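You operate a simulated robot arm through the tools that you are given. There is no shell and no other tool.

The job below is to be done with a simulated two-armed robot. You get a single attempt, and the scene is never put back.

## Task
Wipe the grid tray, then put in the pink block and stop A.
Fine: the block is one with a knob; use the cleaning pad and put it back. What is to be rubbed or washed off counts as gone when no trace of it is left.

The check looks at the end state, three seconds after you hand in, the way a careful person would. Anything else that was tipped, shoved, dropped, spilled or broken makes it a failure.

## Robot
Two 7-joint arms with fingered hands on one trunk that stands fixed in place. Base frame: the origin is at the foot of the trunk, x ahead of it, y to its left, z up; the work surface is at about z = 0.86. Units: m, degrees, N and s.
The left shoulder is at [0.071, 0.172, 1.352], the right one opposite. Payload 5 kg a hand.
The TCP of each hand is the grasp point between the finger pads, 0.043 m short of the fingertips. In the tool frame z runs along the fingers and y along their closing line. The gripper opens to 0.144 m. The gripper's body begins 0.05 m behind the TCP. The gripper is a hand of 5 fingers: y runs from the thumb to the fingers, the wrist lies at [-0.021, -0.124, -0.221] in the tool frame, and closing takes about 1.5 s.
Orientation is that of the tool frame in the base frame, as a unit quaternion [x, y, z, w]. With the fingers straight down and the wrist toward the robot, the tool's x, y and z point along [0, 1, 0], [1, 0, 0] and [0, 0, -1] of the base frame.

## Interface
- The arms move only by the tool send_rows. It takes "left_moves", "right_moves" or both (then of equal length, played together; a hand with none holds still); each is text: rows parted by semicolons, each of 7 numbers parted by spaces: the shift along the tool's x, y, z in m, then the turn, a rotation vector about the tool's x, y, z in degrees, then the opening, from 0 (shut) to 1 (fully open). In form: x y z wx wy wz claw; .... A call has 1 to 20 rows; each row shifts and turns the commanded pose from where the row before left it, along the tool's axes as they then stand. A row lasts 0.2 s, in which the tool goes at most 0.05 m and 8.6 degrees; a call with a longer step from one row to the next is refused whole, and so is a gripper value outside its range. Where a pose cannot be reached the arm comes as near as it can. A force on the tool above 90 N (or 10 N above the force at the start of the call, whichever is more), or a blocked arm, ends the call early, and 0.2 s more pass. Each finger travels about 0.045 m/s and halts on what it meets, pressing with about 23 N; the grip force reading is that of the motor and also rises with nothing between the fingers. The clock runs only during rows and for 0.2 s after the last one: add rows that do not move to give the fingers time. It gives the time, the measured TCP pose, the force on the tool (base axes), the opening and the grip force at its end, in the units of the frame above (readings bear some noise), with the torque about the TCP (base axes, N m) and any sound that the robot's microphone picked up.
- Cameras (640 x 400 px; columns grow to the right, rows downward): "scene" is now at [0.1361, 0.0003, 1.582]; the picture's right is [0.01, -1.00, 0.00], its down [-0.65, -0.00, -0.76] and it looks along [0.76, 0.01, -0.65] (base axes); focal length 368 px, centre (320, 200). "left" rides on the left gripper at [-0.086, -0.108, -0.168] in its tool frame; the picture's right is [-0.80, -0.28, 0.53], its down [0.54, -0.73, 0.42] and it looks along [0.27, 0.63, 0.73] (tool axes); focal length 275 px, centre (320, 200). "right" rides on the right gripper at [0.086, -0.108, -0.168] in its tool frame; the picture's right is [-0.80, 0.28, -0.53], its down [-0.54, -0.73, 0.42] and it looks along [-0.27, 0.63, 0.73] (tool axes); focal length 275 px, centre (320, 200). There is no depth. A picture from a camera that has moved, and an enlarged one, comes with that camera's place and axes in the base frame and with its lens.
- snapshot(camera): a new picture of that camera. No time passes.
- move_column(by): slides the trunk up (or, below 0, down) by that many m; the arms and the scene camera ride with it, the base frame stays. It gives what a move gives, with no picture.
- grasp_type(shape, hand): the hand has 5 fingers and takes this shape, open, in about a second: jaw (thumb against the fingers, like two jaws); tri (thumb and two fingers); tip (a fingertip pinch); poke (one finger out to press); point (the index stretched); flat (the hand flat); cup (the hand cupped); fist (a fist). The gripper value then closes the fingers along that shape, each until it touches; the sizes above hold for jaw. It gives what a move gives, with no picture.
- head_to(pan, tilt): turns the head with the scene camera to pan (to the left, within 86 degrees either way) and tilt (down, from -29 to 69), counted from straight ahead of the robot. It gives what a move gives.
- close_up(camera, box): a new picture of the part [left, top, right, bottom] of that camera's present view, enlarged. No time passes.
- hand_in(): hands the job in; it is judged then, once.

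Places have to be worked out from the pictures, the camera data and where the tool is seen. Open the grippers and draw the arms clear of the work before you hand the job in, unless the task says otherwise.

The tools are called after "Emit:" as name(argument=value, ...) on one line, values as JSON. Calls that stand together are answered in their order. send_rows: Moves the arms, as the interface text tells. Its arguments: {"type":"object","properties":{"left_moves":{"type":"string"},"right_moves":{"type":"string"}},"required":[]} The other tools are called the same way: move_column (by) slides the trunk up or down; grasp_type (shape, hand) gives the hand a shape; head_to (pan, tilt) turns the head that bears the scene camera; snapshot (camera) takes a picture; close_up (camera, box) takes an enlarged picture of a part of a camera's view; hand_in () hands the job in.

At the start:

```text
clock: 0.0
left_position: [0.7171, 0.4701, 1.201]
left_orientation: [0.708, 0.707, 0.001, 0.0]
left_ft_force: [0.2, 0.2, -0.9]
left_torque: [-0.01, 0.0, -0.02]
left_width: 0.1437
left_finger_force: 0.1
left_shape: jaw
right_position: [0.8058, -0.2139, 1.1553]
right_orientation: [0.707, 0.707, 0.0, 0.0]
right_ft_force: [0.2, -0.3, -0.5]
right_torque: [0.04, -0.02, 0.04]
right_width: 0.1436
right_finger_force: 0.0
right_shape: jaw
trunk travel left (down, up): [-0.45, 0.49]
head pan, tilt: [0.4, 40.2]
```

scene: 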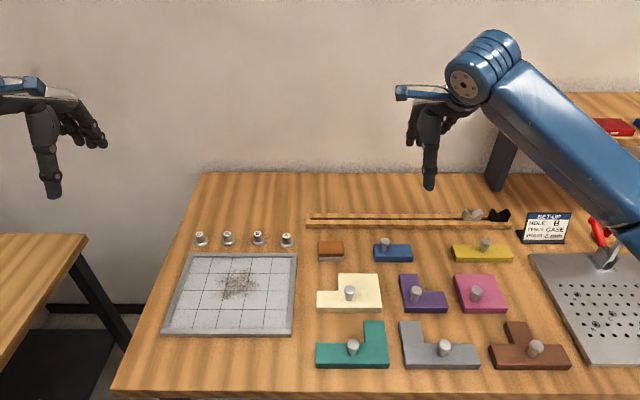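
right: 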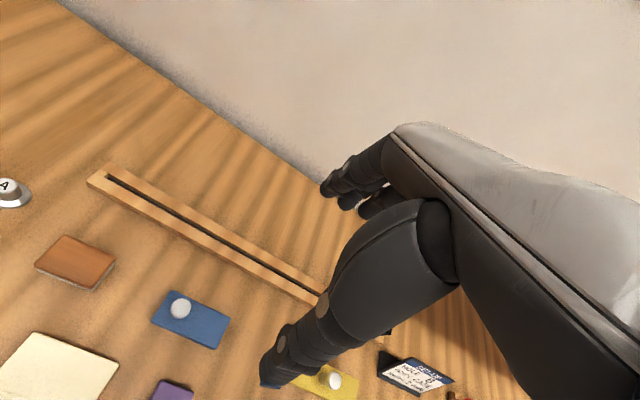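
left: 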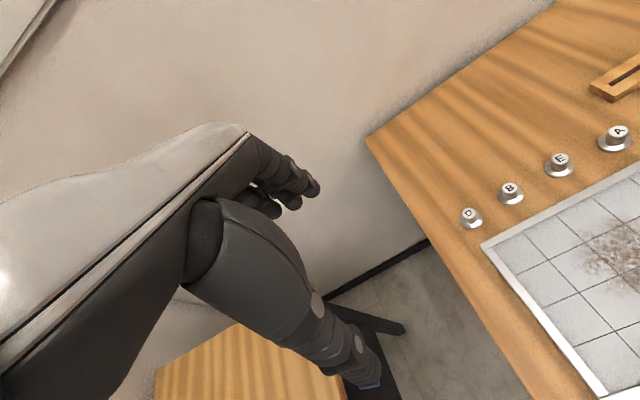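

I'll begin by looking closely at the tray, the lettered pieces, the card and the cleaning pad.

Emit:
close_up(camera="scene", box=[150, 220, 310, 340])

Emit:
close_up(camera="scene", box=[300, 200, 520, 340])

Emit:
close_up(camera="scene", box=[440, 190, 640, 320])

Emit:
close_up(camera="scene", box=[180, 220, 310, 300])

```text
3.33 times, centred on (230, 280) of scene
camera zoom: at [0.1361, 0.0003, 1.582], right [0.01, -1.0, 0.0], down [-0.65, 0.0, -0.76], along [0.76, 0.01, -0.65], focal length 1227 px, centre (620, -67)
```

zoom: 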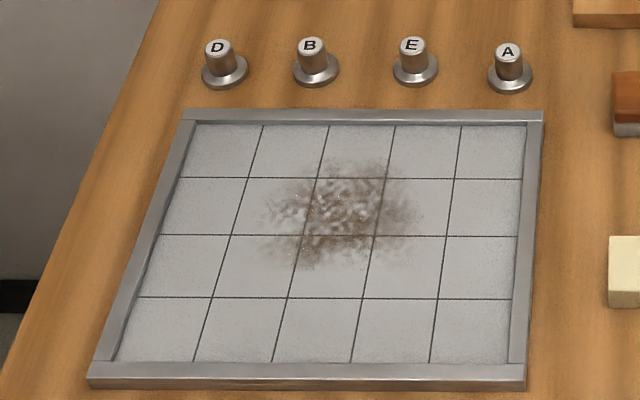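

```text
2.86 times, centred on (410, 270) of scene
camera zoom: at [0.1361, 0.0003, 1.582], right [0.01, -1.0, 0.0], down [-0.65, 0.0, -0.76], along [0.76, 0.01, -0.65], focal length 1052 px, centre (63, 0)
```

zoom: 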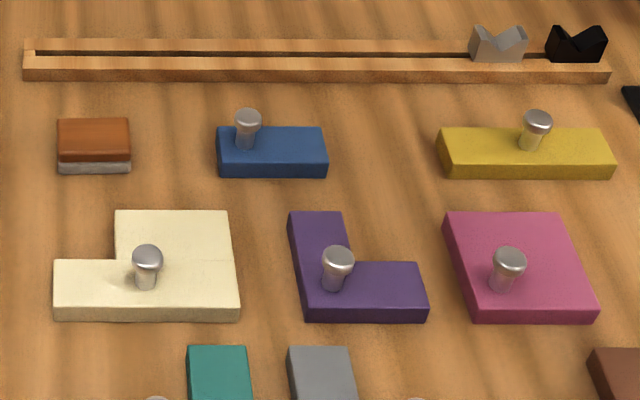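

```text
3.08 times, centred on (540, 255) of scene
camera zoom: at [0.1361, 0.0003, 1.582], right [0.01, -1.0, 0.0], down [-0.65, 0.0, -0.76], along [0.76, 0.01, -0.65], focal length 1133 px, centre (-357, 31)
```

zoom: 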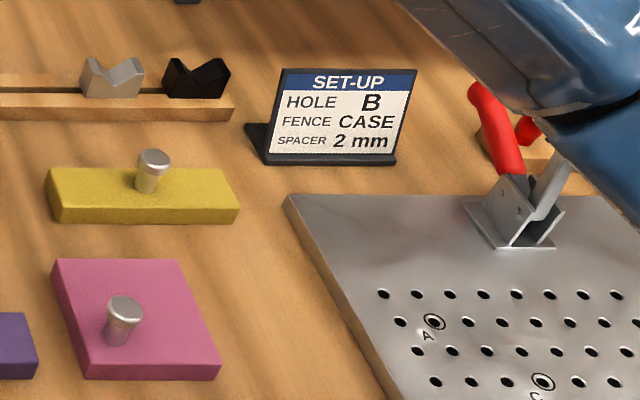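

```text
4.92 times, centred on (245, 260) of scene
camera zoom: at [0.1361, 0.0003, 1.582], right [0.01, -1.0, 0.0], down [-0.65, 0.0, -0.76], along [0.76, 0.01, -0.65], focal length 1812 px, centre (689, -95)
```

zoom: 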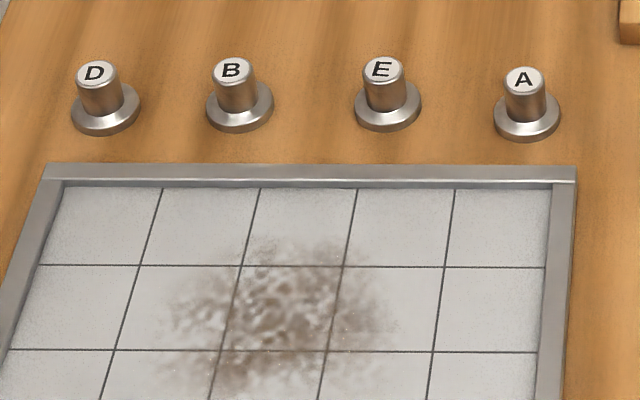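

The lettered "stops" are small flanged pegs behind the tray and the pad is the brown/grey piece. I look around with the head to see the rest of the scene before moving.

Emit:
head_to(pan=-35, tilt=40)

Emit:
snapshot(camera="scene")

Emit:
head_to(pan=35, tilt=45)

Emit:
snapshot(camera="scene")

Emit:
head_to(pan=0, tilt=55)

Emit:
snapshot(camera="scene")

```text
clock: 1.0
left_position: [0.7172, 0.4689, 1.2016]
left_orientation: [0.707, 0.707, 0.0, 0.0]
left_ft_force: [-0.2, 0.6, 0.6]
left_torque: [-0.01, 0.02, 0.01]
left_width: 0.1434
left_finger_force: 0.1
left_shape: jaw
right_position: [0.8063, -0.2144, 1.1551]
right_orientation: [0.707, 0.707, 0.0, -0.001]
right_ft_force: [0.3, -0.4, 0.4]
right_torque: [-0.02, -0.03, 0.01]
right_width: 0.1435
right_finger_force: 0.0
right_shape: jaw
trunk travel left (down, up): [-0.45, 0.49]
head pan, tilt: [-35.0, 40.0]
```

```text
taken
camera scene: at [0.1208, -0.0491, 1.5823], right [-0.57, -0.82, 0.0], down [-0.53, 0.37, -0.77], along [0.63, -0.44, -0.64], focal length 368 px, centre (320, 200)
```

scene: 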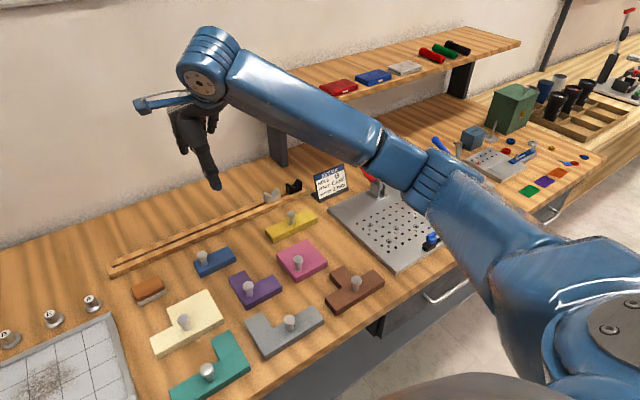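

```text
clock: 2.4
left_position: [0.718, 0.469, 1.2013]
left_orientation: [0.707, 0.708, -0.001, 0.0]
left_ft_force: [-0.9, 0.4, 0.4]
left_torque: [0.03, 0.03, 0.01]
left_width: 0.1434
left_finger_force: 0.0
left_shape: jaw
right_position: [0.8041, -0.2141, 1.1554]
right_orientation: [0.707, 0.707, 0.0, 0.0]
right_ft_force: [0.6, 0.0, -0.2]
right_torque: [0.0, -0.02, 0.02]
right_width: 0.1437
right_finger_force: 0.1
right_shape: jaw
trunk travel left (down, up): [-0.45, 0.49]
head pan, tilt: [35.0, 45.0]
```

```text
taken
camera scene: at [0.1178, 0.0462, 1.575], right [0.57, -0.82, 0.0], down [-0.58, -0.4, -0.71], along [0.58, 0.4, -0.71], focal length 368 px, centre (320, 200)
```

scene: 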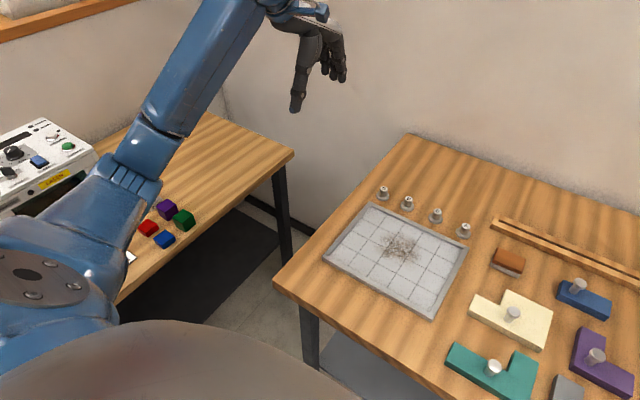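

```text
clock: 3.4
left_position: [0.7168, 0.4685, 1.2009]
left_orientation: [0.708, 0.707, 0.0, 0.0]
left_ft_force: [0.7, 0.4, 0.5]
left_torque: [0.01, -0.01, -0.02]
left_width: 0.1435
left_finger_force: 0.0
left_shape: jaw
right_position: [0.8039, -0.2137, 1.156]
right_orientation: [0.707, 0.708, 0.001, 0.0]
right_ft_force: [-0.2, 0.2, -0.5]
right_torque: [0.03, 0.04, 0.03]
right_width: 0.1436
right_finger_force: 0.1
right_shape: jaw
trunk travel left (down, up): [-0.45, 0.49]
head pan, tilt: [0.0, 55.0]
```

```text
taken
camera scene: at [0.1233, -0.0003, 1.5616], right [0.0, -1.0, 0.0], down [-0.82, 0.0, -0.57], along [0.57, 0.0, -0.82], focal length 368 px, centre (320, 200)
```

scene: 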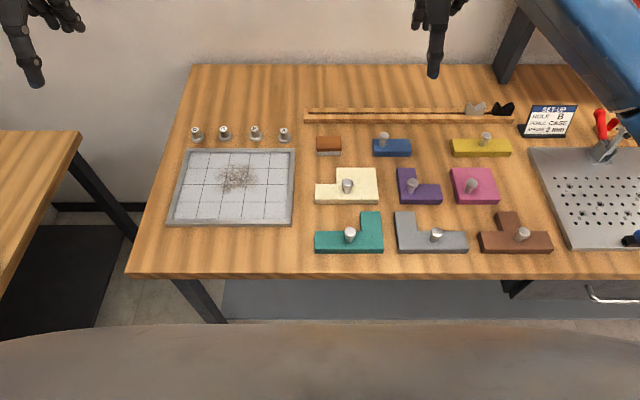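

This steeper view shows the whole work area well. I take enlarged pictures of the pieces I'll handle to measure them.

Emit:
close_up(camera="scene", box=[160, 120, 304, 230])

Emit:
close_up(camera="scene", box=[300, 120, 364, 160])

Emit:
close_up(camera="scene", box=[430, 155, 526, 215])

Emit:
close_up(camera="scene", box=[240, 115, 320, 165])

```text
3.64 times, centred on (232, 175) of scene
camera zoom: at [0.1233, -0.0003, 1.5616], right [0.0, -1.0, 0.0], down [-0.82, 0.0, -0.57], along [0.57, 0.0, -0.82], focal length 1339 px, centre (640, 291)
```

zoom: 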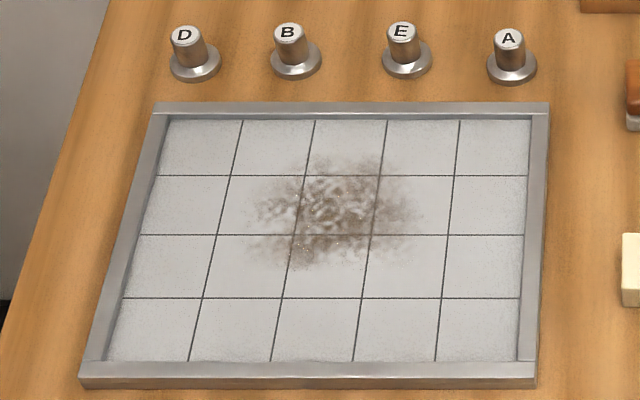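

```text
10.00 times, centred on (332, 140) of scene
camera zoom: at [0.1233, -0.0003, 1.5616], right [0.0, -1.0, 0.0], down [-0.82, 0.0, -0.57], along [0.57, 0.0, -0.82], focal length 3682 px, centre (200, 800)
```

zoom: 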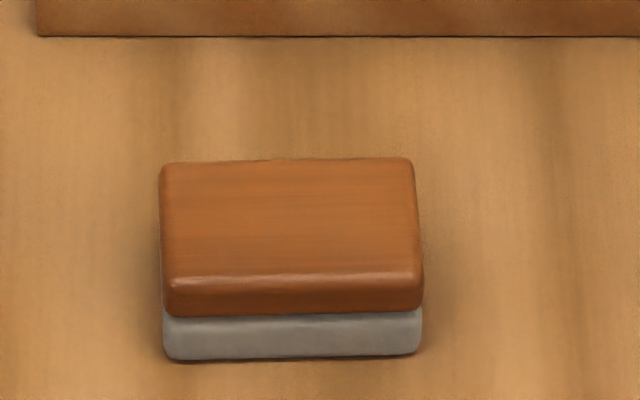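

```text
6.67 times, centred on (478, 185) of scene
camera zoom: at [0.1233, -0.0003, 1.5616], right [0.0, -1.0, 0.0], down [-0.82, 0.0, -0.57], along [0.57, 0.0, -0.82], focal length 2454 px, centre (-733, 300)
```

zoom: 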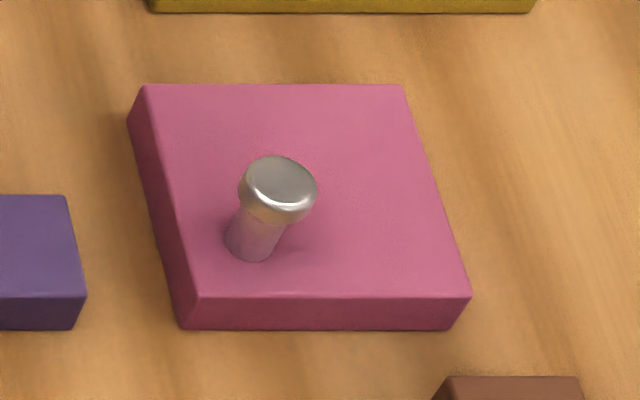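

```text
8.00 times, centred on (280, 140) of scene
camera zoom: at [0.1233, -0.0003, 1.5616], right [0.0, -1.0, 0.0], down [-0.82, 0.0, -0.57], along [0.57, 0.0, -0.82], focal length 2945 px, centre (640, 680)
```

zoom: 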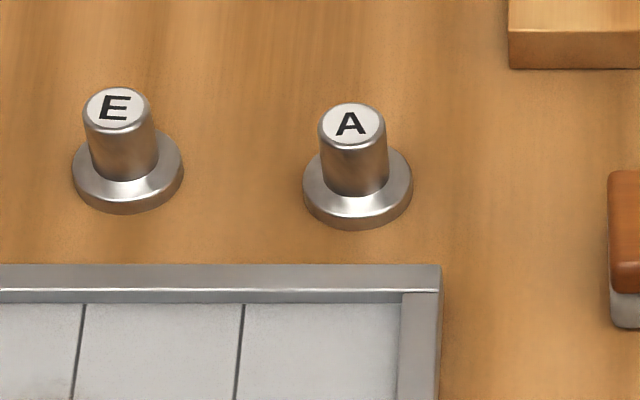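

Measured: pad centre ≈ (0.7715, −0.0235), 0.030 tall; tray interior x 0.553–0.754, y 0.075–0.325 (5×4 cells of 5 cm, floor ≈0.866); stop A ≈ (0.811, 0.0925); pink block centre ≈ (0.649, −0.363), knob ≈ (0.6246, −0.339). I move the right hand away to the right and bring the left hand above the pad.

Emit:
send_rows(left_moves="-.041 .00455 .0126 0 0 0 1;-.041 .00455 .0126 0 0 0 1;-.041 .00455 .0126 0 0 0 1;-.041 .00455 .0126 0 0 0 1;-.041 .00455 .0126 0 0 0 1;-.041 .00455 .0126 0 0 0 1;-.041 .00455 .0126 0 0 0 1;-.041 .00455 .0126 0 0 0 1;-.041 .00455 .0126 0 0 0 1;-.041 .00455 .0126 0 0 0 1;-.041 .00455 .0126 0 0 0 1;-.041 .00455 .0126 0 0 0 1;0 0 0 0 0 0 0.65;0 0 0 0 0 0 0.65;0 0 0 0 0 0 0.65;0 0 0 0 0 0 0.65", right_moves="-.0158 -.0142 0 0 0 0 1;-.0158 -.0142 0 0 0 0 1;-.0158 -.0142 0 0 0 0 1;-.0158 -.0142 0 0 0 0 1;-.0158 -.0142 0 0 0 0 1;-.0158 -.0142 0 0 0 0 1;-.0158 -.0142 0 0 0 0 1;-.0158 -.0142 0 0 0 0 1;-.0158 -.0142 0 0 0 0 1;-.0158 -.0142 0 0 0 0 1;-.0158 -.0142 0 0 0 0 1;-.0158 -.0142 0 0 0 0 1;0 0 0 0 0 0 1;0 0 0 0 0 0 1;0 0 0 0 0 0 1;0 0 0 0 0 0 1")

Emit:
snapshot(camera="scene")

Emit:
snapshot(camera="left")

```text
clock: 6.8
left_position: [0.7707, -0.0218, 1.0489]
left_orientation: [0.707, 0.707, -0.001, -0.001]
left_ft_force: [-0.2, -0.2, -0.1]
left_torque: [-0.02, -0.03, 0.01]
left_width: 0.0941
left_finger_force: 0.1
left_shape: jaw
right_position: [0.6348, -0.4039, 1.1554]
right_orientation: [0.707, 0.708, 0.0, 0.0]
right_ft_force: [0.1, 1.0, 0.3]
right_torque: [-0.01, 0.02, -0.02]
right_width: 0.1434
right_finger_force: 0.0
right_shape: jaw
trunk travel left (down, up): [-0.45, 0.49]
head pan, tilt: [0.0, 55.0]
```

```text
taken
camera scene: at [0.1235, 0.0, 1.5616], right [0.0, -1.0, 0.0], down [-0.82, 0.0, -0.57], along [0.57, 0.0, -0.82], focal length 368 px, centre (320, 200)
```

scene: 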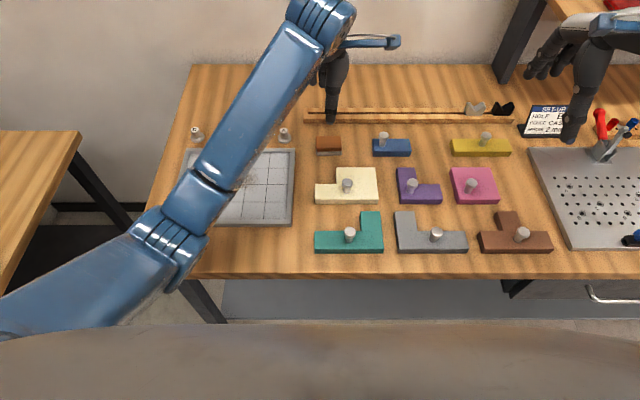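

```text
taken
camera left: at [0.6602, -0.1079, 1.2176], right [-0.28, -0.8, -0.53], down [-0.73, 0.54, -0.42], along [0.63, 0.27, -0.73], focal length 275 px, centre (320, 200)
```

left: 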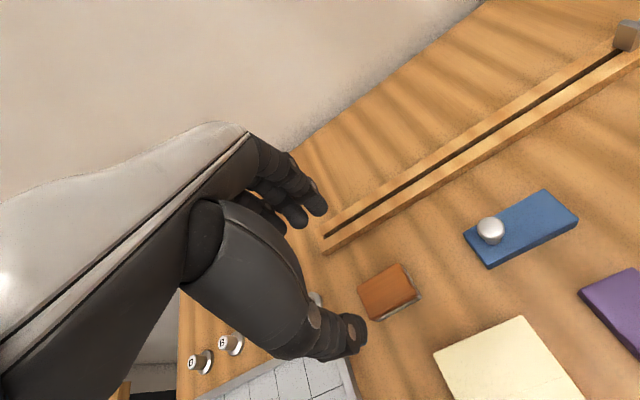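

The pad projects in the left camera where I expected. I descend most of the way over it and check.

Emit:
send_rows(left_moves="-.001 .0005 .02 0 0 0 0.65;0 0 .02 0 0 0 0.65;0 0 .02 0 0 0 0.65;0 0 .02 0 0 0 0.65;0 0 .015 0 0 0 0.65;0 0 0 0 0 0 0.65")

Emit:
snapshot(camera="left")

Emit:
close_up(camera="scene", box=[290, 90, 402, 160])

```text
clock: 8.2
left_position: [0.7701, -0.0214, 0.9564]
left_orientation: [0.707, 0.707, 0.0, 0.0]
left_ft_force: [0.1, 0.5, -0.5]
left_torque: [0.01, -0.01, -0.04]
left_width: 0.0939
left_finger_force: 0.0
left_shape: jaw
right_position: [0.6335, -0.4042, 1.1556]
right_orientation: [0.707, 0.707, 0.0, 0.0]
right_ft_force: [0.6, 0.0, 0.1]
right_torque: [-0.04, -0.03, -0.01]
right_width: 0.1436
right_finger_force: 0.1
right_shape: jaw
trunk travel left (down, up): [-0.45, 0.49]
head pan, tilt: [0.0, 55.0]
```

```text
taken
camera left: at [0.6607, -0.1081, 1.1228], right [-0.28, -0.8, -0.53], down [-0.73, 0.54, -0.42], along [0.63, 0.27, -0.73], focal length 275 px, centre (320, 200)
```

left: 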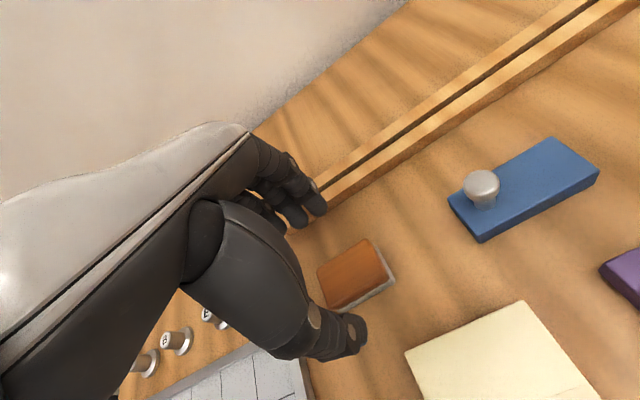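

```text
5.71 times, centred on (346, 125) of scene
camera zoom: at [0.1231, -0.0008, 1.5616], right [0.0, -1.0, 0.0], down [-0.82, 0.0, -0.57], along [0.57, 0.0, -0.82], focal length 2104 px, centre (171, 629)
```

zoom: 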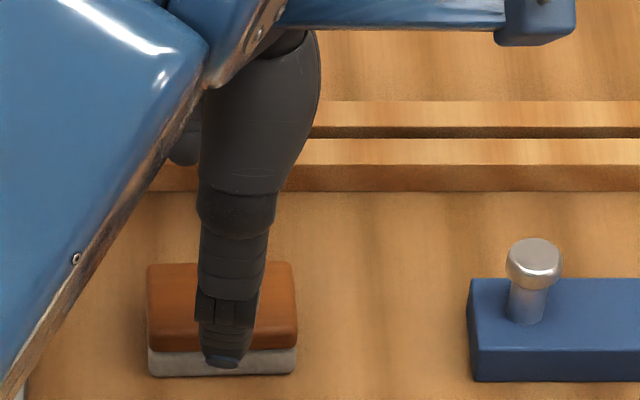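

Aligned. I lower until the fingertips are about 8 mm above the table and then close on the pad's sides.

Emit:
send_rows(left_moves="-.001 .001 .015 0 0 0 0.65;0 0 .015 0 0 0 0.65;0 0 .010 0 0 0 0.65;0 0 .005 0 0 0 0.65;0 0 0 0 0 0 0.65")

Emit:
snapshot(camera="left")

Emit:
close_up(camera="scene", box=[290, 90, 402, 160])

```text
clock: 9.4
left_position: [0.7718, -0.0238, 0.9102]
left_orientation: [0.707, 0.707, 0.0, 0.0]
left_ft_force: [0.0, -0.6, 0.0]
left_torque: [-0.02, 0.0, -0.01]
left_width: 0.0942
left_finger_force: 0.1
left_shape: jaw
right_position: [0.6344, -0.4042, 1.1552]
right_orientation: [0.707, 0.707, 0.001, 0.0]
right_ft_force: [0.1, 0.4, 1.0]
right_torque: [0.01, 0.02, 0.0]
right_width: 0.1439
right_finger_force: 0.0
right_shape: jaw
trunk travel left (down, up): [-0.45, 0.49]
head pan, tilt: [0.0, 55.0]
```

```text
taken
camera left: at [0.6619, -0.1095, 1.0778], right [-0.28, -0.8, -0.53], down [-0.73, 0.54, -0.42], along [0.63, 0.27, -0.73], focal length 275 px, centre (320, 200)
```

left: 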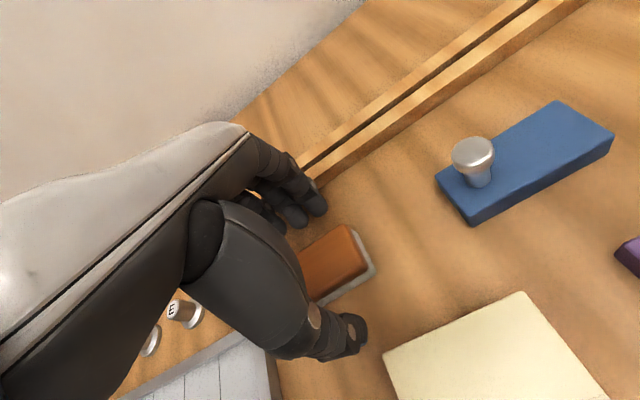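

```text
5.71 times, centred on (346, 125) of scene
camera zoom: at [0.1231, -0.0006, 1.5616], right [0.0, -1.0, 0.0], down [-0.82, 0.0, -0.57], along [0.57, 0.0, -0.82], focal length 2104 px, centre (171, 629)
```

zoom: 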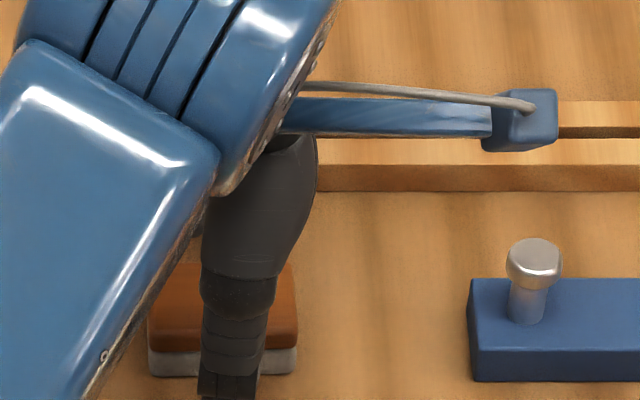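

Both jaws straddle the pad. Now I close.

Emit:
send_rows(left_moves="0 0 0 0 0 0 0.4;0 0 0 0 0 0 0.2;0 0 0 0 0 0 0.0;0 0 0 0 0 0 0;0 0 0 0 0 0 0;0 0 0 0 0 0 0;0 0 0 0 0 0 0;0 0 0 0 0 0 0")

Emit:
snapshot(camera="left")

Emit:
close_up(camera="scene", box=[290, 90, 402, 160])

```text
clock: 11.2
left_position: [0.7726, -0.0249, 0.9098]
left_orientation: [0.707, 0.708, 0.0, 0.0]
left_ft_force: [-0.4, 0.9, -0.5]
left_torque: [0.03, 0.03, 0.01]
left_width: 0.0401
left_finger_force: 22.8
left_shape: jaw
right_position: [0.6345, -0.405, 1.1539]
right_orientation: [0.707, 0.707, 0.0, 0.0]
right_ft_force: [1.2, 0.4, 0.6]
right_torque: [0.02, 0.0, 0.01]
right_width: 0.1437
right_finger_force: 0.0
right_shape: jaw
trunk travel left (down, up): [-0.45, 0.49]
head pan, tilt: [0.0, 55.0]
```

```text
taken
camera left: at [0.662, -0.1096, 1.0778], right [-0.28, -0.8, -0.53], down [-0.73, 0.54, -0.42], along [0.63, 0.27, -0.73], focal length 275 px, centre (320, 200)
```

left: 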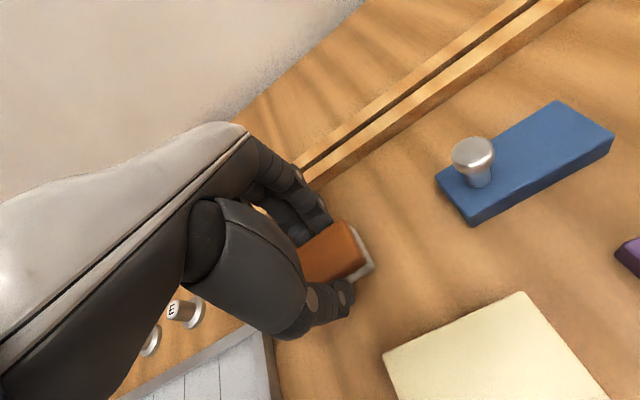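

```text
5.71 times, centred on (346, 125) of scene
camera zoom: at [0.1232, -0.0007, 1.5616], right [0.0, -1.0, 0.0], down [-0.82, 0.0, -0.57], along [0.57, 0.0, -0.82], focal length 2104 px, centre (171, 629)
```

zoom: 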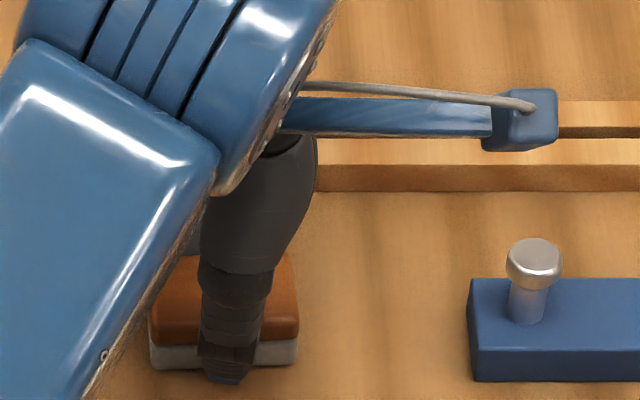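

The pad is held (0.040 m wide, 22.8 N). I lift it and carry it over the tray's stain.

Emit:
send_rows(left_moves="0 0 -.01 0 0 0 0;0 0 -.02 0 0 0 0;0 0 -.03 0 0 0 0;0 0 -.03 0 0 0 0;.0373 -.0162 0 0 0 0 0;.0373 -.0162 0 0 0 0 0;.0373 -.0162 0 0 0 0 0;.0373 -.0162 0 0 0 0 0;.0373 -.0162 0 0 0 0 0;.0373 -.0162 0 0 0 0 0;0 0 0 0 0 0 0;0 0 0 0 0 0 0")

Emit:
snapshot(camera="left")

Emit:
snapshot(camera="scene")

```text
clock: 13.8
left_position: [0.6748, 0.1991, 1.0023]
left_orientation: [0.707, 0.707, 0.0, 0.0]
left_ft_force: [0.5, 0.4, 0.0]
left_torque: [-0.05, 0.0, 0.01]
left_width: 0.0401
left_finger_force: 23.1
left_shape: jaw
right_position: [0.6351, -0.4049, 1.1559]
right_orientation: [0.707, 0.707, 0.0, 0.0]
right_ft_force: [0.3, -0.3, -0.3]
right_torque: [0.0, 0.03, 0.03]
right_width: 0.1436
right_finger_force: 0.0
right_shape: jaw
trunk travel left (down, up): [-0.45, 0.49]
head pan, tilt: [0.0, 55.0]
```

```text
taken
camera left: at [0.5659, 0.1133, 1.1698], right [-0.28, -0.8, -0.53], down [-0.73, 0.54, -0.42], along [0.63, 0.27, -0.73], focal length 275 px, centre (320, 200)
```

left: 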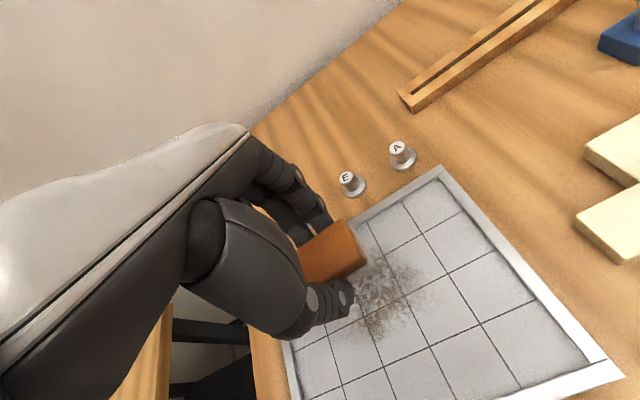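

```text
taken
camera scene: at [0.1232, -0.0006, 1.5616], right [0.0, -1.0, 0.0], down [-0.82, 0.0, -0.57], along [0.57, 0.0, -0.82], focal length 368 px, centre (320, 200)
```

scene: 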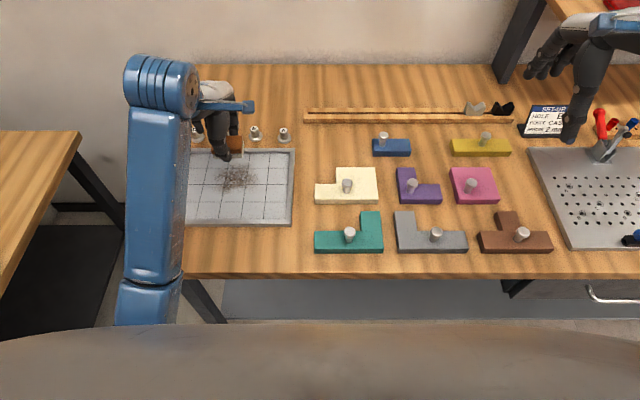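

I lower the pad toward the tray floor, expecting contact near TCP z ≈ 0.916.

Emit:
send_rows(left_moves="0 0 .025 0 0 0 0;0 0 .025 0 0 0 0;0 0 .02 0 0 0 0;0 0 .008 0 0 0 0;0 0 .003 0 0 0 0;0 0 0 0 0 0 0")

Emit:
close_up(camera="left", box=[260, 180, 480, 400])

```text
clock: 15.2
left_position: [0.6748, 0.2004, 0.9185]
left_orientation: [0.708, 0.707, 0.0, 0.0]
left_ft_force: [-0.3, 0.7, -0.5]
left_torque: [-0.02, 0.0, -0.01]
left_width: 0.0402
left_finger_force: 22.7
left_shape: jaw
right_position: [0.634, -0.4029, 1.1562]
right_orientation: [0.707, 0.707, 0.001, -0.001]
right_ft_force: [0.1, 0.2, 0.2]
right_torque: [-0.01, 0.02, -0.01]
right_width: 0.1436
right_finger_force: 0.0
right_shape: jaw
trunk travel left (down, up): [-0.45, 0.49]
head pan, tilt: [0.0, 55.0]
```

```text
1.82 times, centred on (370, 290) of left
camera zoom: at [0.565, 0.1149, 1.0872], right [-0.28, -0.8, -0.53], down [-0.73, 0.54, -0.42], along [0.63, 0.27, -0.73], focal length 500 px, centre (229, 36)
```

zoom: 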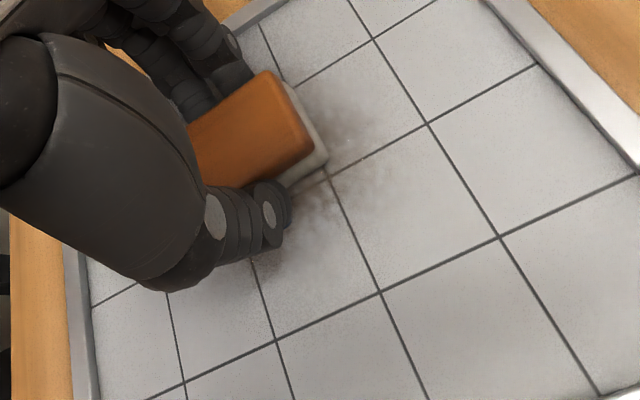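

Still no contact. I go down in 1 mm steps watching the force.

Emit:
send_rows(left_moves="0 0 .001 0 0 0 0;0 0 .001 0 0 0 0;0 0 0 0 0 0 0")

Emit:
send_rows(left_moves="0 0 .001 0 0 0 0;0 0 0 0 0 0 0")

Emit:
send_rows(left_moves="0 0 .001 0 0 0 0;0 0 0 0 0 0 0")

```text
clock: 16.0
left_position: [0.6753, 0.2001, 0.919]
left_orientation: [0.706, 0.708, 0.0, -0.001]
left_ft_force: [0.6, -0.2, 2.4]
left_torque: [0.03, -0.07, -0.01]
left_width: 0.0402
left_finger_force: 23.1
left_shape: jaw
right_position: [0.6328, -0.405, 1.1558]
right_orientation: [0.708, 0.707, 0.001, 0.0]
right_ft_force: [0.2, -0.3, -0.6]
right_torque: [0.0, 0.0, -0.02]
right_width: 0.144
right_finger_force: 0.1
right_shape: jaw
trunk travel left (down, up): [-0.45, 0.49]
head pan, tilt: [0.0, 55.0]
```

```text
clock: 16.6
left_position: [0.6748, 0.1992, 0.917]
left_orientation: [0.708, 0.706, 0.0, 0.001]
left_ft_force: [1.4, 1.5, 8.7]
left_torque: [0.11, -0.21, -0.05]
left_width: 0.0404
left_finger_force: 23.6
left_shape: jaw
right_position: [0.6337, -0.4028, 1.1561]
right_orientation: [0.707, 0.707, 0.0, 0.001]
right_ft_force: [-0.5, 0.2, 0.2]
right_torque: [-0.05, 0.01, 0.02]
right_width: 0.1436
right_finger_force: 0.1
right_shape: jaw
trunk travel left (down, up): [-0.45, 0.49]
head pan, tilt: [0.0, 55.0]
```

```text
clock: 17.2
left_position: [0.6742, 0.1993, 0.9168]
left_orientation: [0.707, 0.707, 0.001, 0.001]
left_ft_force: [2.4, 1.5, 16.6]
left_torque: [0.08, -0.3, -0.05]
left_width: 0.0407
left_finger_force: 23.0
left_shape: jaw
right_position: [0.6339, -0.4044, 1.1559]
right_orientation: [0.707, 0.707, 0.001, 0.0]
right_ft_force: [0.2, -0.3, 0.0]
right_torque: [-0.02, 0.01, 0.0]
right_width: 0.1434
right_finger_force: 0.0
right_shape: jaw
trunk travel left (down, up): [-0.45, 0.49]
head pan, tilt: [0.0, 55.0]
```

Contact with about 16 N; I ease off to roughly 9 N and make a test stroke sideways to see whether the dirt comes off and the tray stays put.

Emit:
send_rows(left_moves="0 0 -.0009 0 0 0 0;.012 0 0 0 0 0 0;.012 0 0 0 0 0 0;.012 0 0 0 0 0 0;-.012 0 0 0 0 0 0;-.012 0 0 0 0 0 0;-.012 0 0 0 0 0 0;-.012 0 0 0 0 0 0;-.012 0 0 0 0 0 0;-.012 0 0 0 0 0 0;0 0 0 0 0 0 0")

Emit:
snapshot(camera="left")

Emit:
close_up(camera="scene", box=[160, 120, 304, 230])

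```text
clock: 19.6
left_position: [0.6748, 0.1644, 0.9172]
left_orientation: [0.707, 0.707, 0.0, 0.001]
left_ft_force: [0.2, 3.8, 11.0]
left_torque: [0.11, -0.08, 0.01]
left_width: 0.0406
left_finger_force: 22.3
left_shape: jaw
right_position: [0.6336, -0.4034, 1.157]
right_orientation: [0.706, 0.708, 0.0, 0.0]
right_ft_force: [-0.7, -0.3, 0.3]
right_torque: [-0.01, 0.0, -0.02]
right_width: 0.1436
right_finger_force: 0.0
right_shape: jaw
trunk travel left (down, up): [-0.45, 0.49]
head pan, tilt: [0.0, 55.0]
```

```text
taken
camera left: at [0.5637, 0.0784, 1.0848], right [-0.28, -0.8, -0.53], down [-0.73, 0.54, -0.42], along [0.63, 0.27, -0.73], focal length 275 px, centre (320, 200)
```

left: 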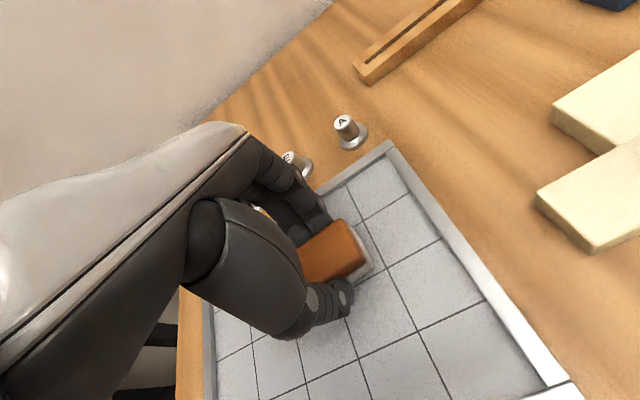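

```text
3.64 times, centred on (232, 175) of scene
camera zoom: at [0.122, -0.0001, 1.5618], right [0.0, -1.0, 0.0], down [-0.82, 0.0, -0.57], along [0.57, 0.0, -0.82], focal length 1339 px, centre (640, 291)
```

zoom: 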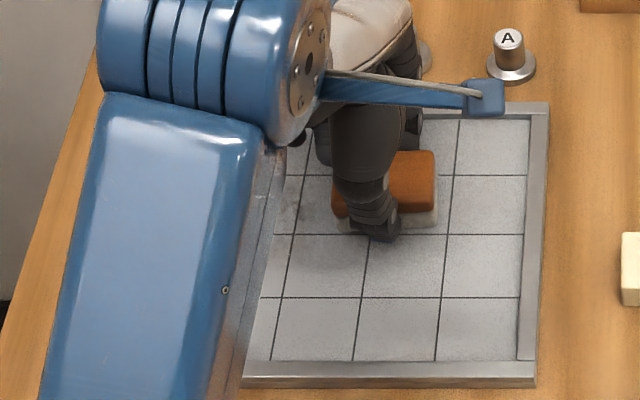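

The tray stays in place and the dirt lifts easily. I continue with a raster over the back half of the stain.

Emit:
send_rows(left_moves="-.015 0 0 0 0 0 0;-.015 0 0 0 0 0 0;0 .02 0 0 0 0 0;.0145 0 0 0 0 0 0;.0145 0 0 0 0 0 0;.0145 0 0 0 0 0 0;.0145 0 0 0 0 0 0;.0145 0 0 0 0 0 0;.0145 0 0 0 0 0 0;.0145 0 0 0 0 0 0;.0145 0 0 0 0 0 0;.0145 0 0 0 0 0 0;0 .017 0 0 0 0 0;-.0145 0 0 0 0 0 0;-.0145 0 0 0 0 0 0;-.0145 0 0 0 0 0 0;-.0145 0 0 0 0 0 0;-.0145 0 0 0 0 0 0;-.0145 0 0 0 0 0 0;-.0145 0 0 0 0 0 0")

Emit:
close_up(camera="scene", box=[160, 120, 304, 230])

```text
clock: 23.8
left_position: [0.711, 0.1602, 0.9176]
left_orientation: [0.707, 0.707, 0.0, 0.0]
left_ft_force: [0.6, 4.1, 10.8]
left_torque: [0.2, -0.08, 0.04]
left_width: 0.041
left_finger_force: 23.6
left_shape: jaw
right_position: [0.633, -0.404, 1.1562]
right_orientation: [0.706, 0.708, 0.0, 0.0]
right_ft_force: [-0.1, -0.6, -0.1]
right_torque: [-0.03, -0.01, -0.01]
right_width: 0.1437
right_finger_force: 0.0
right_shape: jaw
trunk travel left (down, up): [-0.45, 0.49]
head pan, tilt: [0.0, 55.0]
```

```text
3.64 times, centred on (232, 175) of scene
camera zoom: at [0.1221, -0.0008, 1.5617], right [0.0, -1.0, 0.0], down [-0.82, 0.0, -0.57], along [0.57, 0.0, -0.82], focal length 1339 px, centre (640, 291)
```

zoom: 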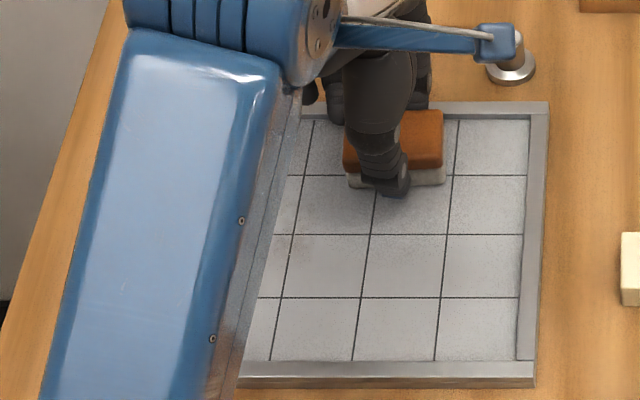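

The area wiped so far looks clean. I continue over the middle rows.

Emit:
send_rows(left_moves="-.0125 0 0 0 0 0 0;-.0125 0 0 0 0 0 0;0 -.018 0 0 0 0 0;0 -.018 0 0 0 0 0;.0145 0 0 0 0 0 0;.0145 0 0 0 0 0 0;.0145 0 0 0 0 0 0;.0145 0 0 0 0 0 0;.0145 0 0 0 0 0 0;.0145 0 0 0 0 0 0;.0145 0 0 0 0 0 0;.0145 0 0 0 0 0 0;.0145 0 0 0 0 0 0;0 -.02 0 0 0 0 0;-.0145 0 0 0 0 0 0;-.0145 0 0 0 0 0 0;-.0145 0 0 0 0 0 0;-.0145 0 0 0 0 0 0;-.0145 0 0 0 0 0 0;-.0145 0 0 0 0 0 0")

Emit:
send_rows(left_moves="-.0145 0 0 0 0 0 0;-.0145 0 0 0 0 0 0;-.0145 0 0 0 0 0 0;0 -.02 0 0 0 0 0;.0145 0 0 0 0 0 0;.0145 0 0 0 0 0 0;.0145 0 0 0 0 0 0;.0145 0 0 0 0 0 0;.0145 0 0 0 0 0 0;.0145 0 0 0 0 0 0;.0145 0 0 0 0 0 0;.0145 0 0 0 0 0 0;.0145 0 0 0 0 0 0;0 -.018 0 0 0 0 0;-.0145 0 0 0 0 0 0;-.0145 0 0 0 0 0 0;-.0145 0 0 0 0 0 0;-.0145 0 0 0 0 0 0;-.0145 0 0 0 0 0 0;-.0145 0 0 0 0 0 0")

Emit:
snapshot(camera="left")

Emit:
snapshot(camera="scene")

```text
clock: 28.0
left_position: [0.6546, 0.1814, 0.9168]
left_orientation: [0.707, 0.707, 0.001, 0.001]
left_ft_force: [-1.4, 5.5, 13.2]
left_torque: [0.23, -0.01, 0.02]
left_width: 0.0415
left_finger_force: 22.8
left_shape: jaw
right_position: [0.6345, -0.4044, 1.1556]
right_orientation: [0.707, 0.707, 0.0, 0.0]
right_ft_force: [-0.1, -0.5, -0.3]
right_torque: [0.02, 0.0, 0.05]
right_width: 0.1437
right_finger_force: 0.0
right_shape: jaw
trunk travel left (down, up): [-0.45, 0.49]
head pan, tilt: [0.0, 55.0]
```

```text
clock: 32.2
left_position: [0.6171, 0.1801, 0.9167]
left_orientation: [0.707, 0.707, 0.001, 0.0]
left_ft_force: [-1.7, 7.2, 17.4]
left_torque: [0.29, -0.03, 0.05]
left_width: 0.0412
left_finger_force: 23.0
left_shape: jaw
right_position: [0.6331, -0.4038, 1.1565]
right_orientation: [0.707, 0.707, 0.0, 0.0]
right_ft_force: [0.7, -0.1, 0.3]
right_torque: [0.0, 0.01, -0.01]
right_width: 0.1436
right_finger_force: 0.0
right_shape: jaw
trunk travel left (down, up): [-0.45, 0.49]
head pan, tilt: [0.0, 55.0]
```

```text
taken
camera left: at [0.5068, 0.0939, 1.0839], right [-0.28, -0.8, -0.54], down [-0.72, 0.54, -0.42], along [0.63, 0.27, -0.73], focal length 275 px, centre (320, 200)
```

left: 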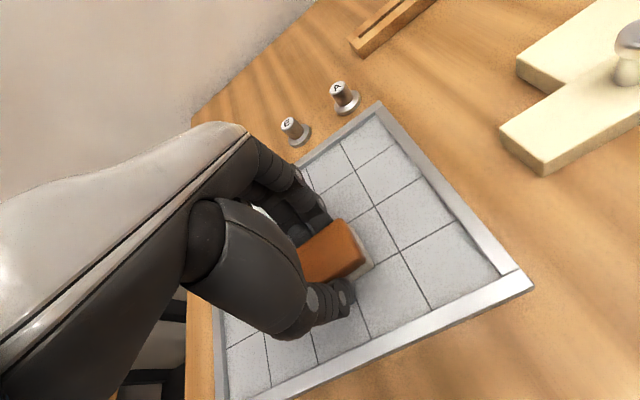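

```text
taken
camera scene: at [0.1215, -0.0009, 1.5619], right [0.0, -1.0, 0.0], down [-0.82, 0.0, -0.57], along [0.57, 0.0, -0.82], focal length 368 px, centre (320, 200)
```

scene: 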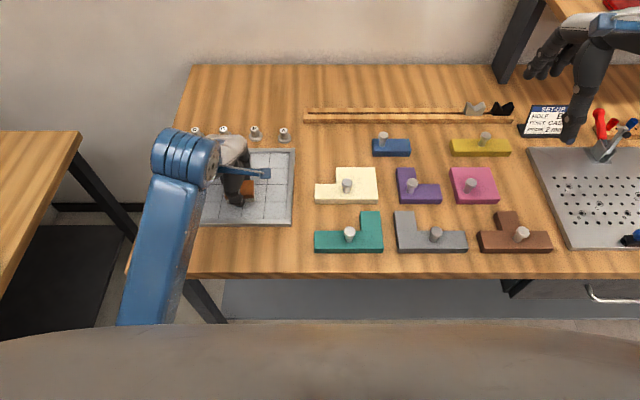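

I lift the pad and move it off toward its resting place (staying high) so I can inspect the tray.

Emit:
send_rows(left_moves="0 0 -.02 0 0 0 0;0 0 -.03 0 0 0 0;0 0 -.04 0 0 0 0;-.034 .0258 0 0 0 0 0;-.034 .0258 0 0 0 0 0;-.034 .0258 0 0 0 0 0;-.034 .0258 0 0 0 0 0;-.034 .0258 0 0 0 0 0;-.034 .0258 0 0 0 0 0;0 0 0 0 0 0 0;0 0 0 0 0 0 0")

Emit:
close_up(camera="scene", box=[160, 120, 304, 230])

Emit:
snapshot(camera="scene")

Emit:
snapshot(camera="left")

```text
clock: 34.6
left_position: [0.7712, -0.0243, 1.0056]
left_orientation: [0.707, 0.707, 0.0, 0.0]
left_ft_force: [0.0, 0.1, -1.2]
left_torque: [0.0, 0.0, -0.02]
left_width: 0.0406
left_finger_force: 22.8
left_shape: jaw
right_position: [0.6345, -0.4043, 1.1564]
right_orientation: [0.707, 0.707, -0.001, 0.0]
right_ft_force: [0.7, -0.8, 1.0]
right_torque: [0.01, -0.01, -0.02]
right_width: 0.1437
right_finger_force: 0.1
right_shape: jaw
trunk travel left (down, up): [-0.45, 0.49]
head pan, tilt: [0.0, 55.0]
```

```text
3.64 times, centred on (232, 175) of scene
camera zoom: at [0.1232, -0.0008, 1.5616], right [0.0, -1.0, 0.0], down [-0.82, 0.0, -0.57], along [0.57, 0.0, -0.82], focal length 1339 px, centre (640, 291)
```

zoom: 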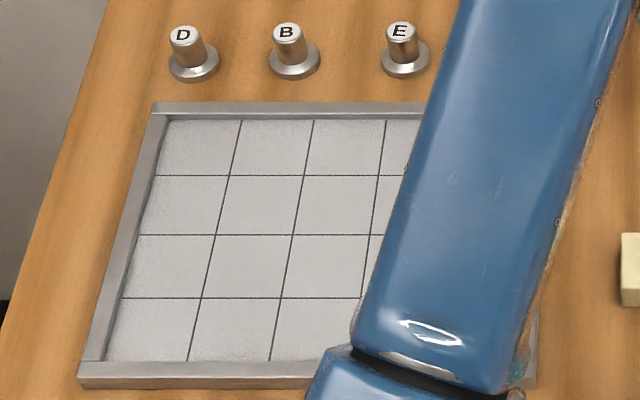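

```text
taken
camera scene: at [0.1232, -0.0008, 1.5616], right [0.0, -1.0, 0.0], down [-0.82, 0.0, -0.57], along [0.57, 0.0, -0.82], focal length 368 px, centre (320, 200)
```

scene: 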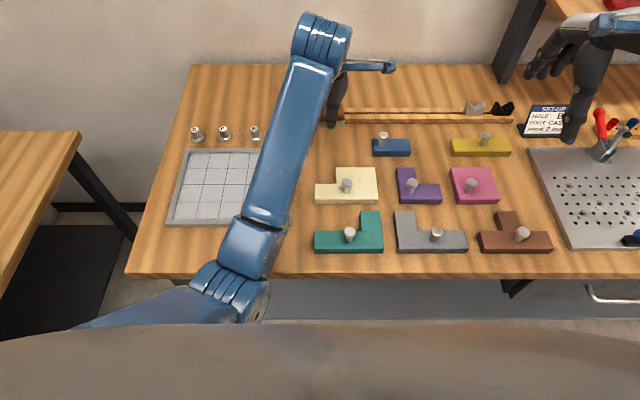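

```text
taken
camera left: at [0.6613, -0.1096, 1.1734], right [-0.28, -0.8, -0.53], down [-0.73, 0.54, -0.42], along [0.63, 0.27, -0.73], focal length 275 px, centre (320, 200)
```

left: 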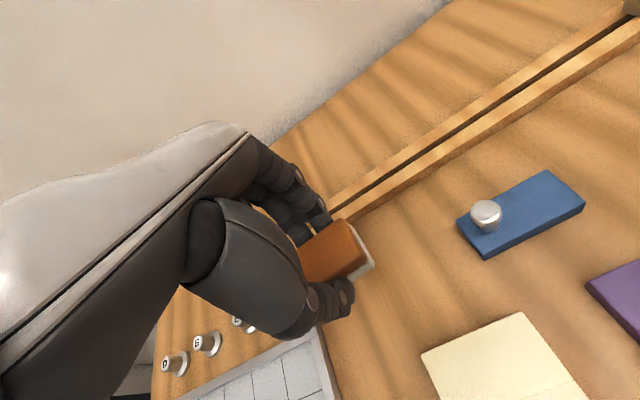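

The left part is spotless, but the arm hides the right part. Before putting the pad back I swing the hand left to see the rest.

Emit:
send_rows(left_moves=".042 0 -.008 0 0 0 0;.042 0 -.008 0 0 0 0;.042 0 -.008 0 0 0 0;.042 0 0 0 0 0 0;.042 0 0 0 0 0 0;.042 0 0 0 0 0 0;.042 0 0 0 0 0 0;.042 0 0 0 0 0 0;.042 0 0 0 0 0 0;0 0 0 0 0 0 0")

Emit:
close_up(camera="scene", box=[160, 120, 304, 230])

Emit:
close_up(camera="scene", box=[200, 145, 300, 208])

Emit:
snapshot(camera="left")

```text
clock: 36.8
left_position: [0.7728, 0.3527, 1.0327]
left_orientation: [0.707, 0.707, 0.001, 0.0]
left_ft_force: [-0.3, 0.2, 0.3]
left_torque: [0.03, 0.0, 0.0]
left_width: 0.0411
left_finger_force: 22.6
left_shape: jaw
right_position: [0.6347, -0.4047, 1.1543]
right_orientation: [0.707, 0.707, 0.0, 0.0]
right_ft_force: [-0.2, 0.6, -0.1]
right_torque: [0.01, 0.03, 0.02]
right_width: 0.1438
right_finger_force: 0.0
right_shape: jaw
trunk travel left (down, up): [-0.45, 0.49]
head pan, tilt: [0.0, 55.0]
```

```text
3.64 times, centred on (232, 175) of scene
camera zoom: at [0.1234, -0.0019, 1.5616], right [0.0, -1.0, 0.0], down [-0.82, 0.0, -0.57], along [0.57, 0.0, -0.82], focal length 1339 px, centre (640, 291)
```

zoom: 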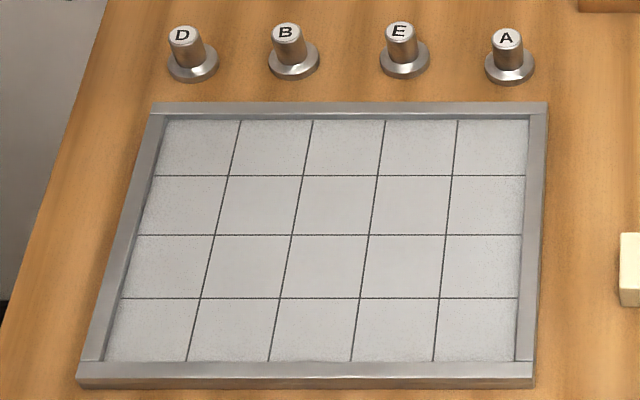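

```text
6.35 times, centred on (250, 176) of scene
camera zoom: at [0.1234, -0.0019, 1.5616], right [0.0, -1.0, 0.0], down [-0.82, 0.0, -0.57], along [0.57, 0.0, -0.82], focal length 2338 px, centre (764, 349)
```

zoom: 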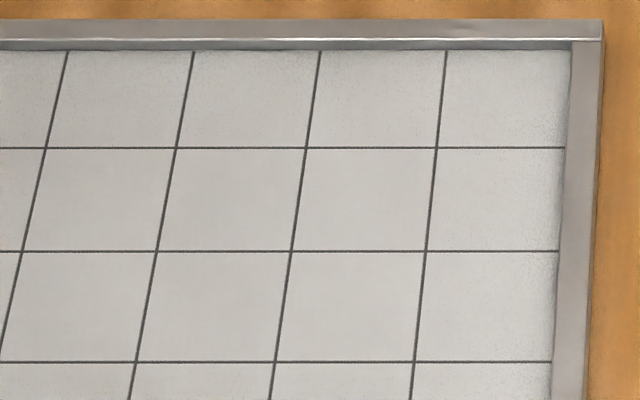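

```text
taken
camera left: at [0.6628, 0.2668, 1.2], right [-0.29, -0.8, -0.53], down [-0.73, 0.54, -0.42], along [0.63, 0.27, -0.73], focal length 275 px, centre (320, 200)
```

left: 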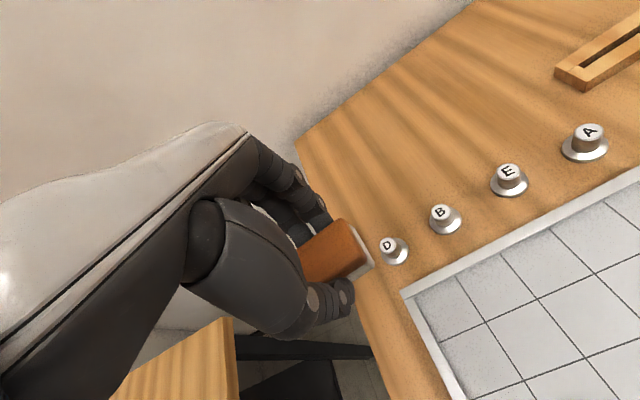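

It looks clean; one more enlarged look at the left/middle part where the stain was to be sure.

Emit:
close_up(camera="scene", box=[190, 145, 254, 185])

Emit:
close_up(camera="scene", box=[190, 170, 270, 220])

```text
10.00 times, centred on (222, 165) of scene
camera zoom: at [0.1234, -0.0019, 1.5616], right [0.0, -1.0, 0.0], down [-0.82, 0.0, -0.57], along [0.57, 0.0, -0.82], focal length 3682 px, centre (1300, 550)
```

zoom: 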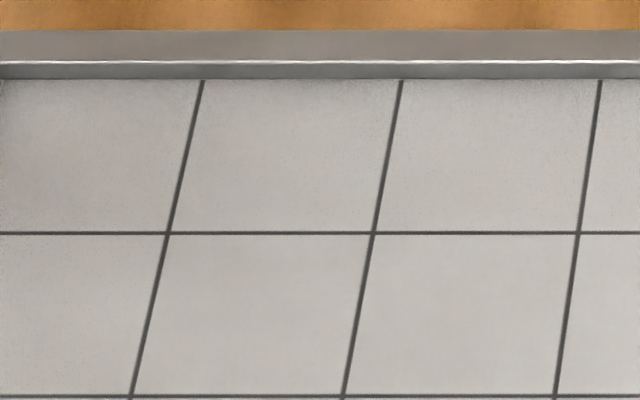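

```text
8.00 times, centred on (230, 195) of scene
camera zoom: at [0.1234, -0.0019, 1.5616], right [0.0, -1.0, 0.0], down [-0.82, 0.0, -0.57], along [0.57, 0.0, -0.82], focal length 2945 px, centre (1040, 240)
```

zoom: 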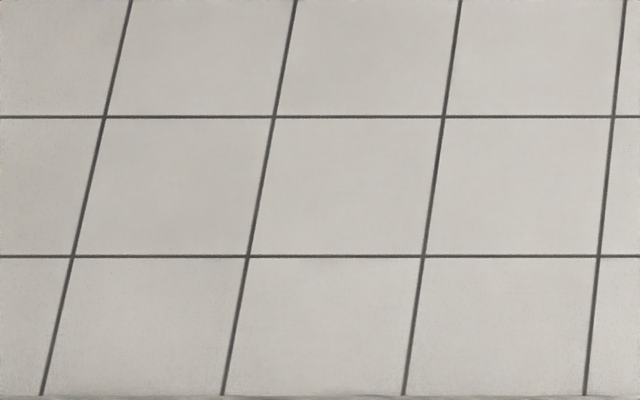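

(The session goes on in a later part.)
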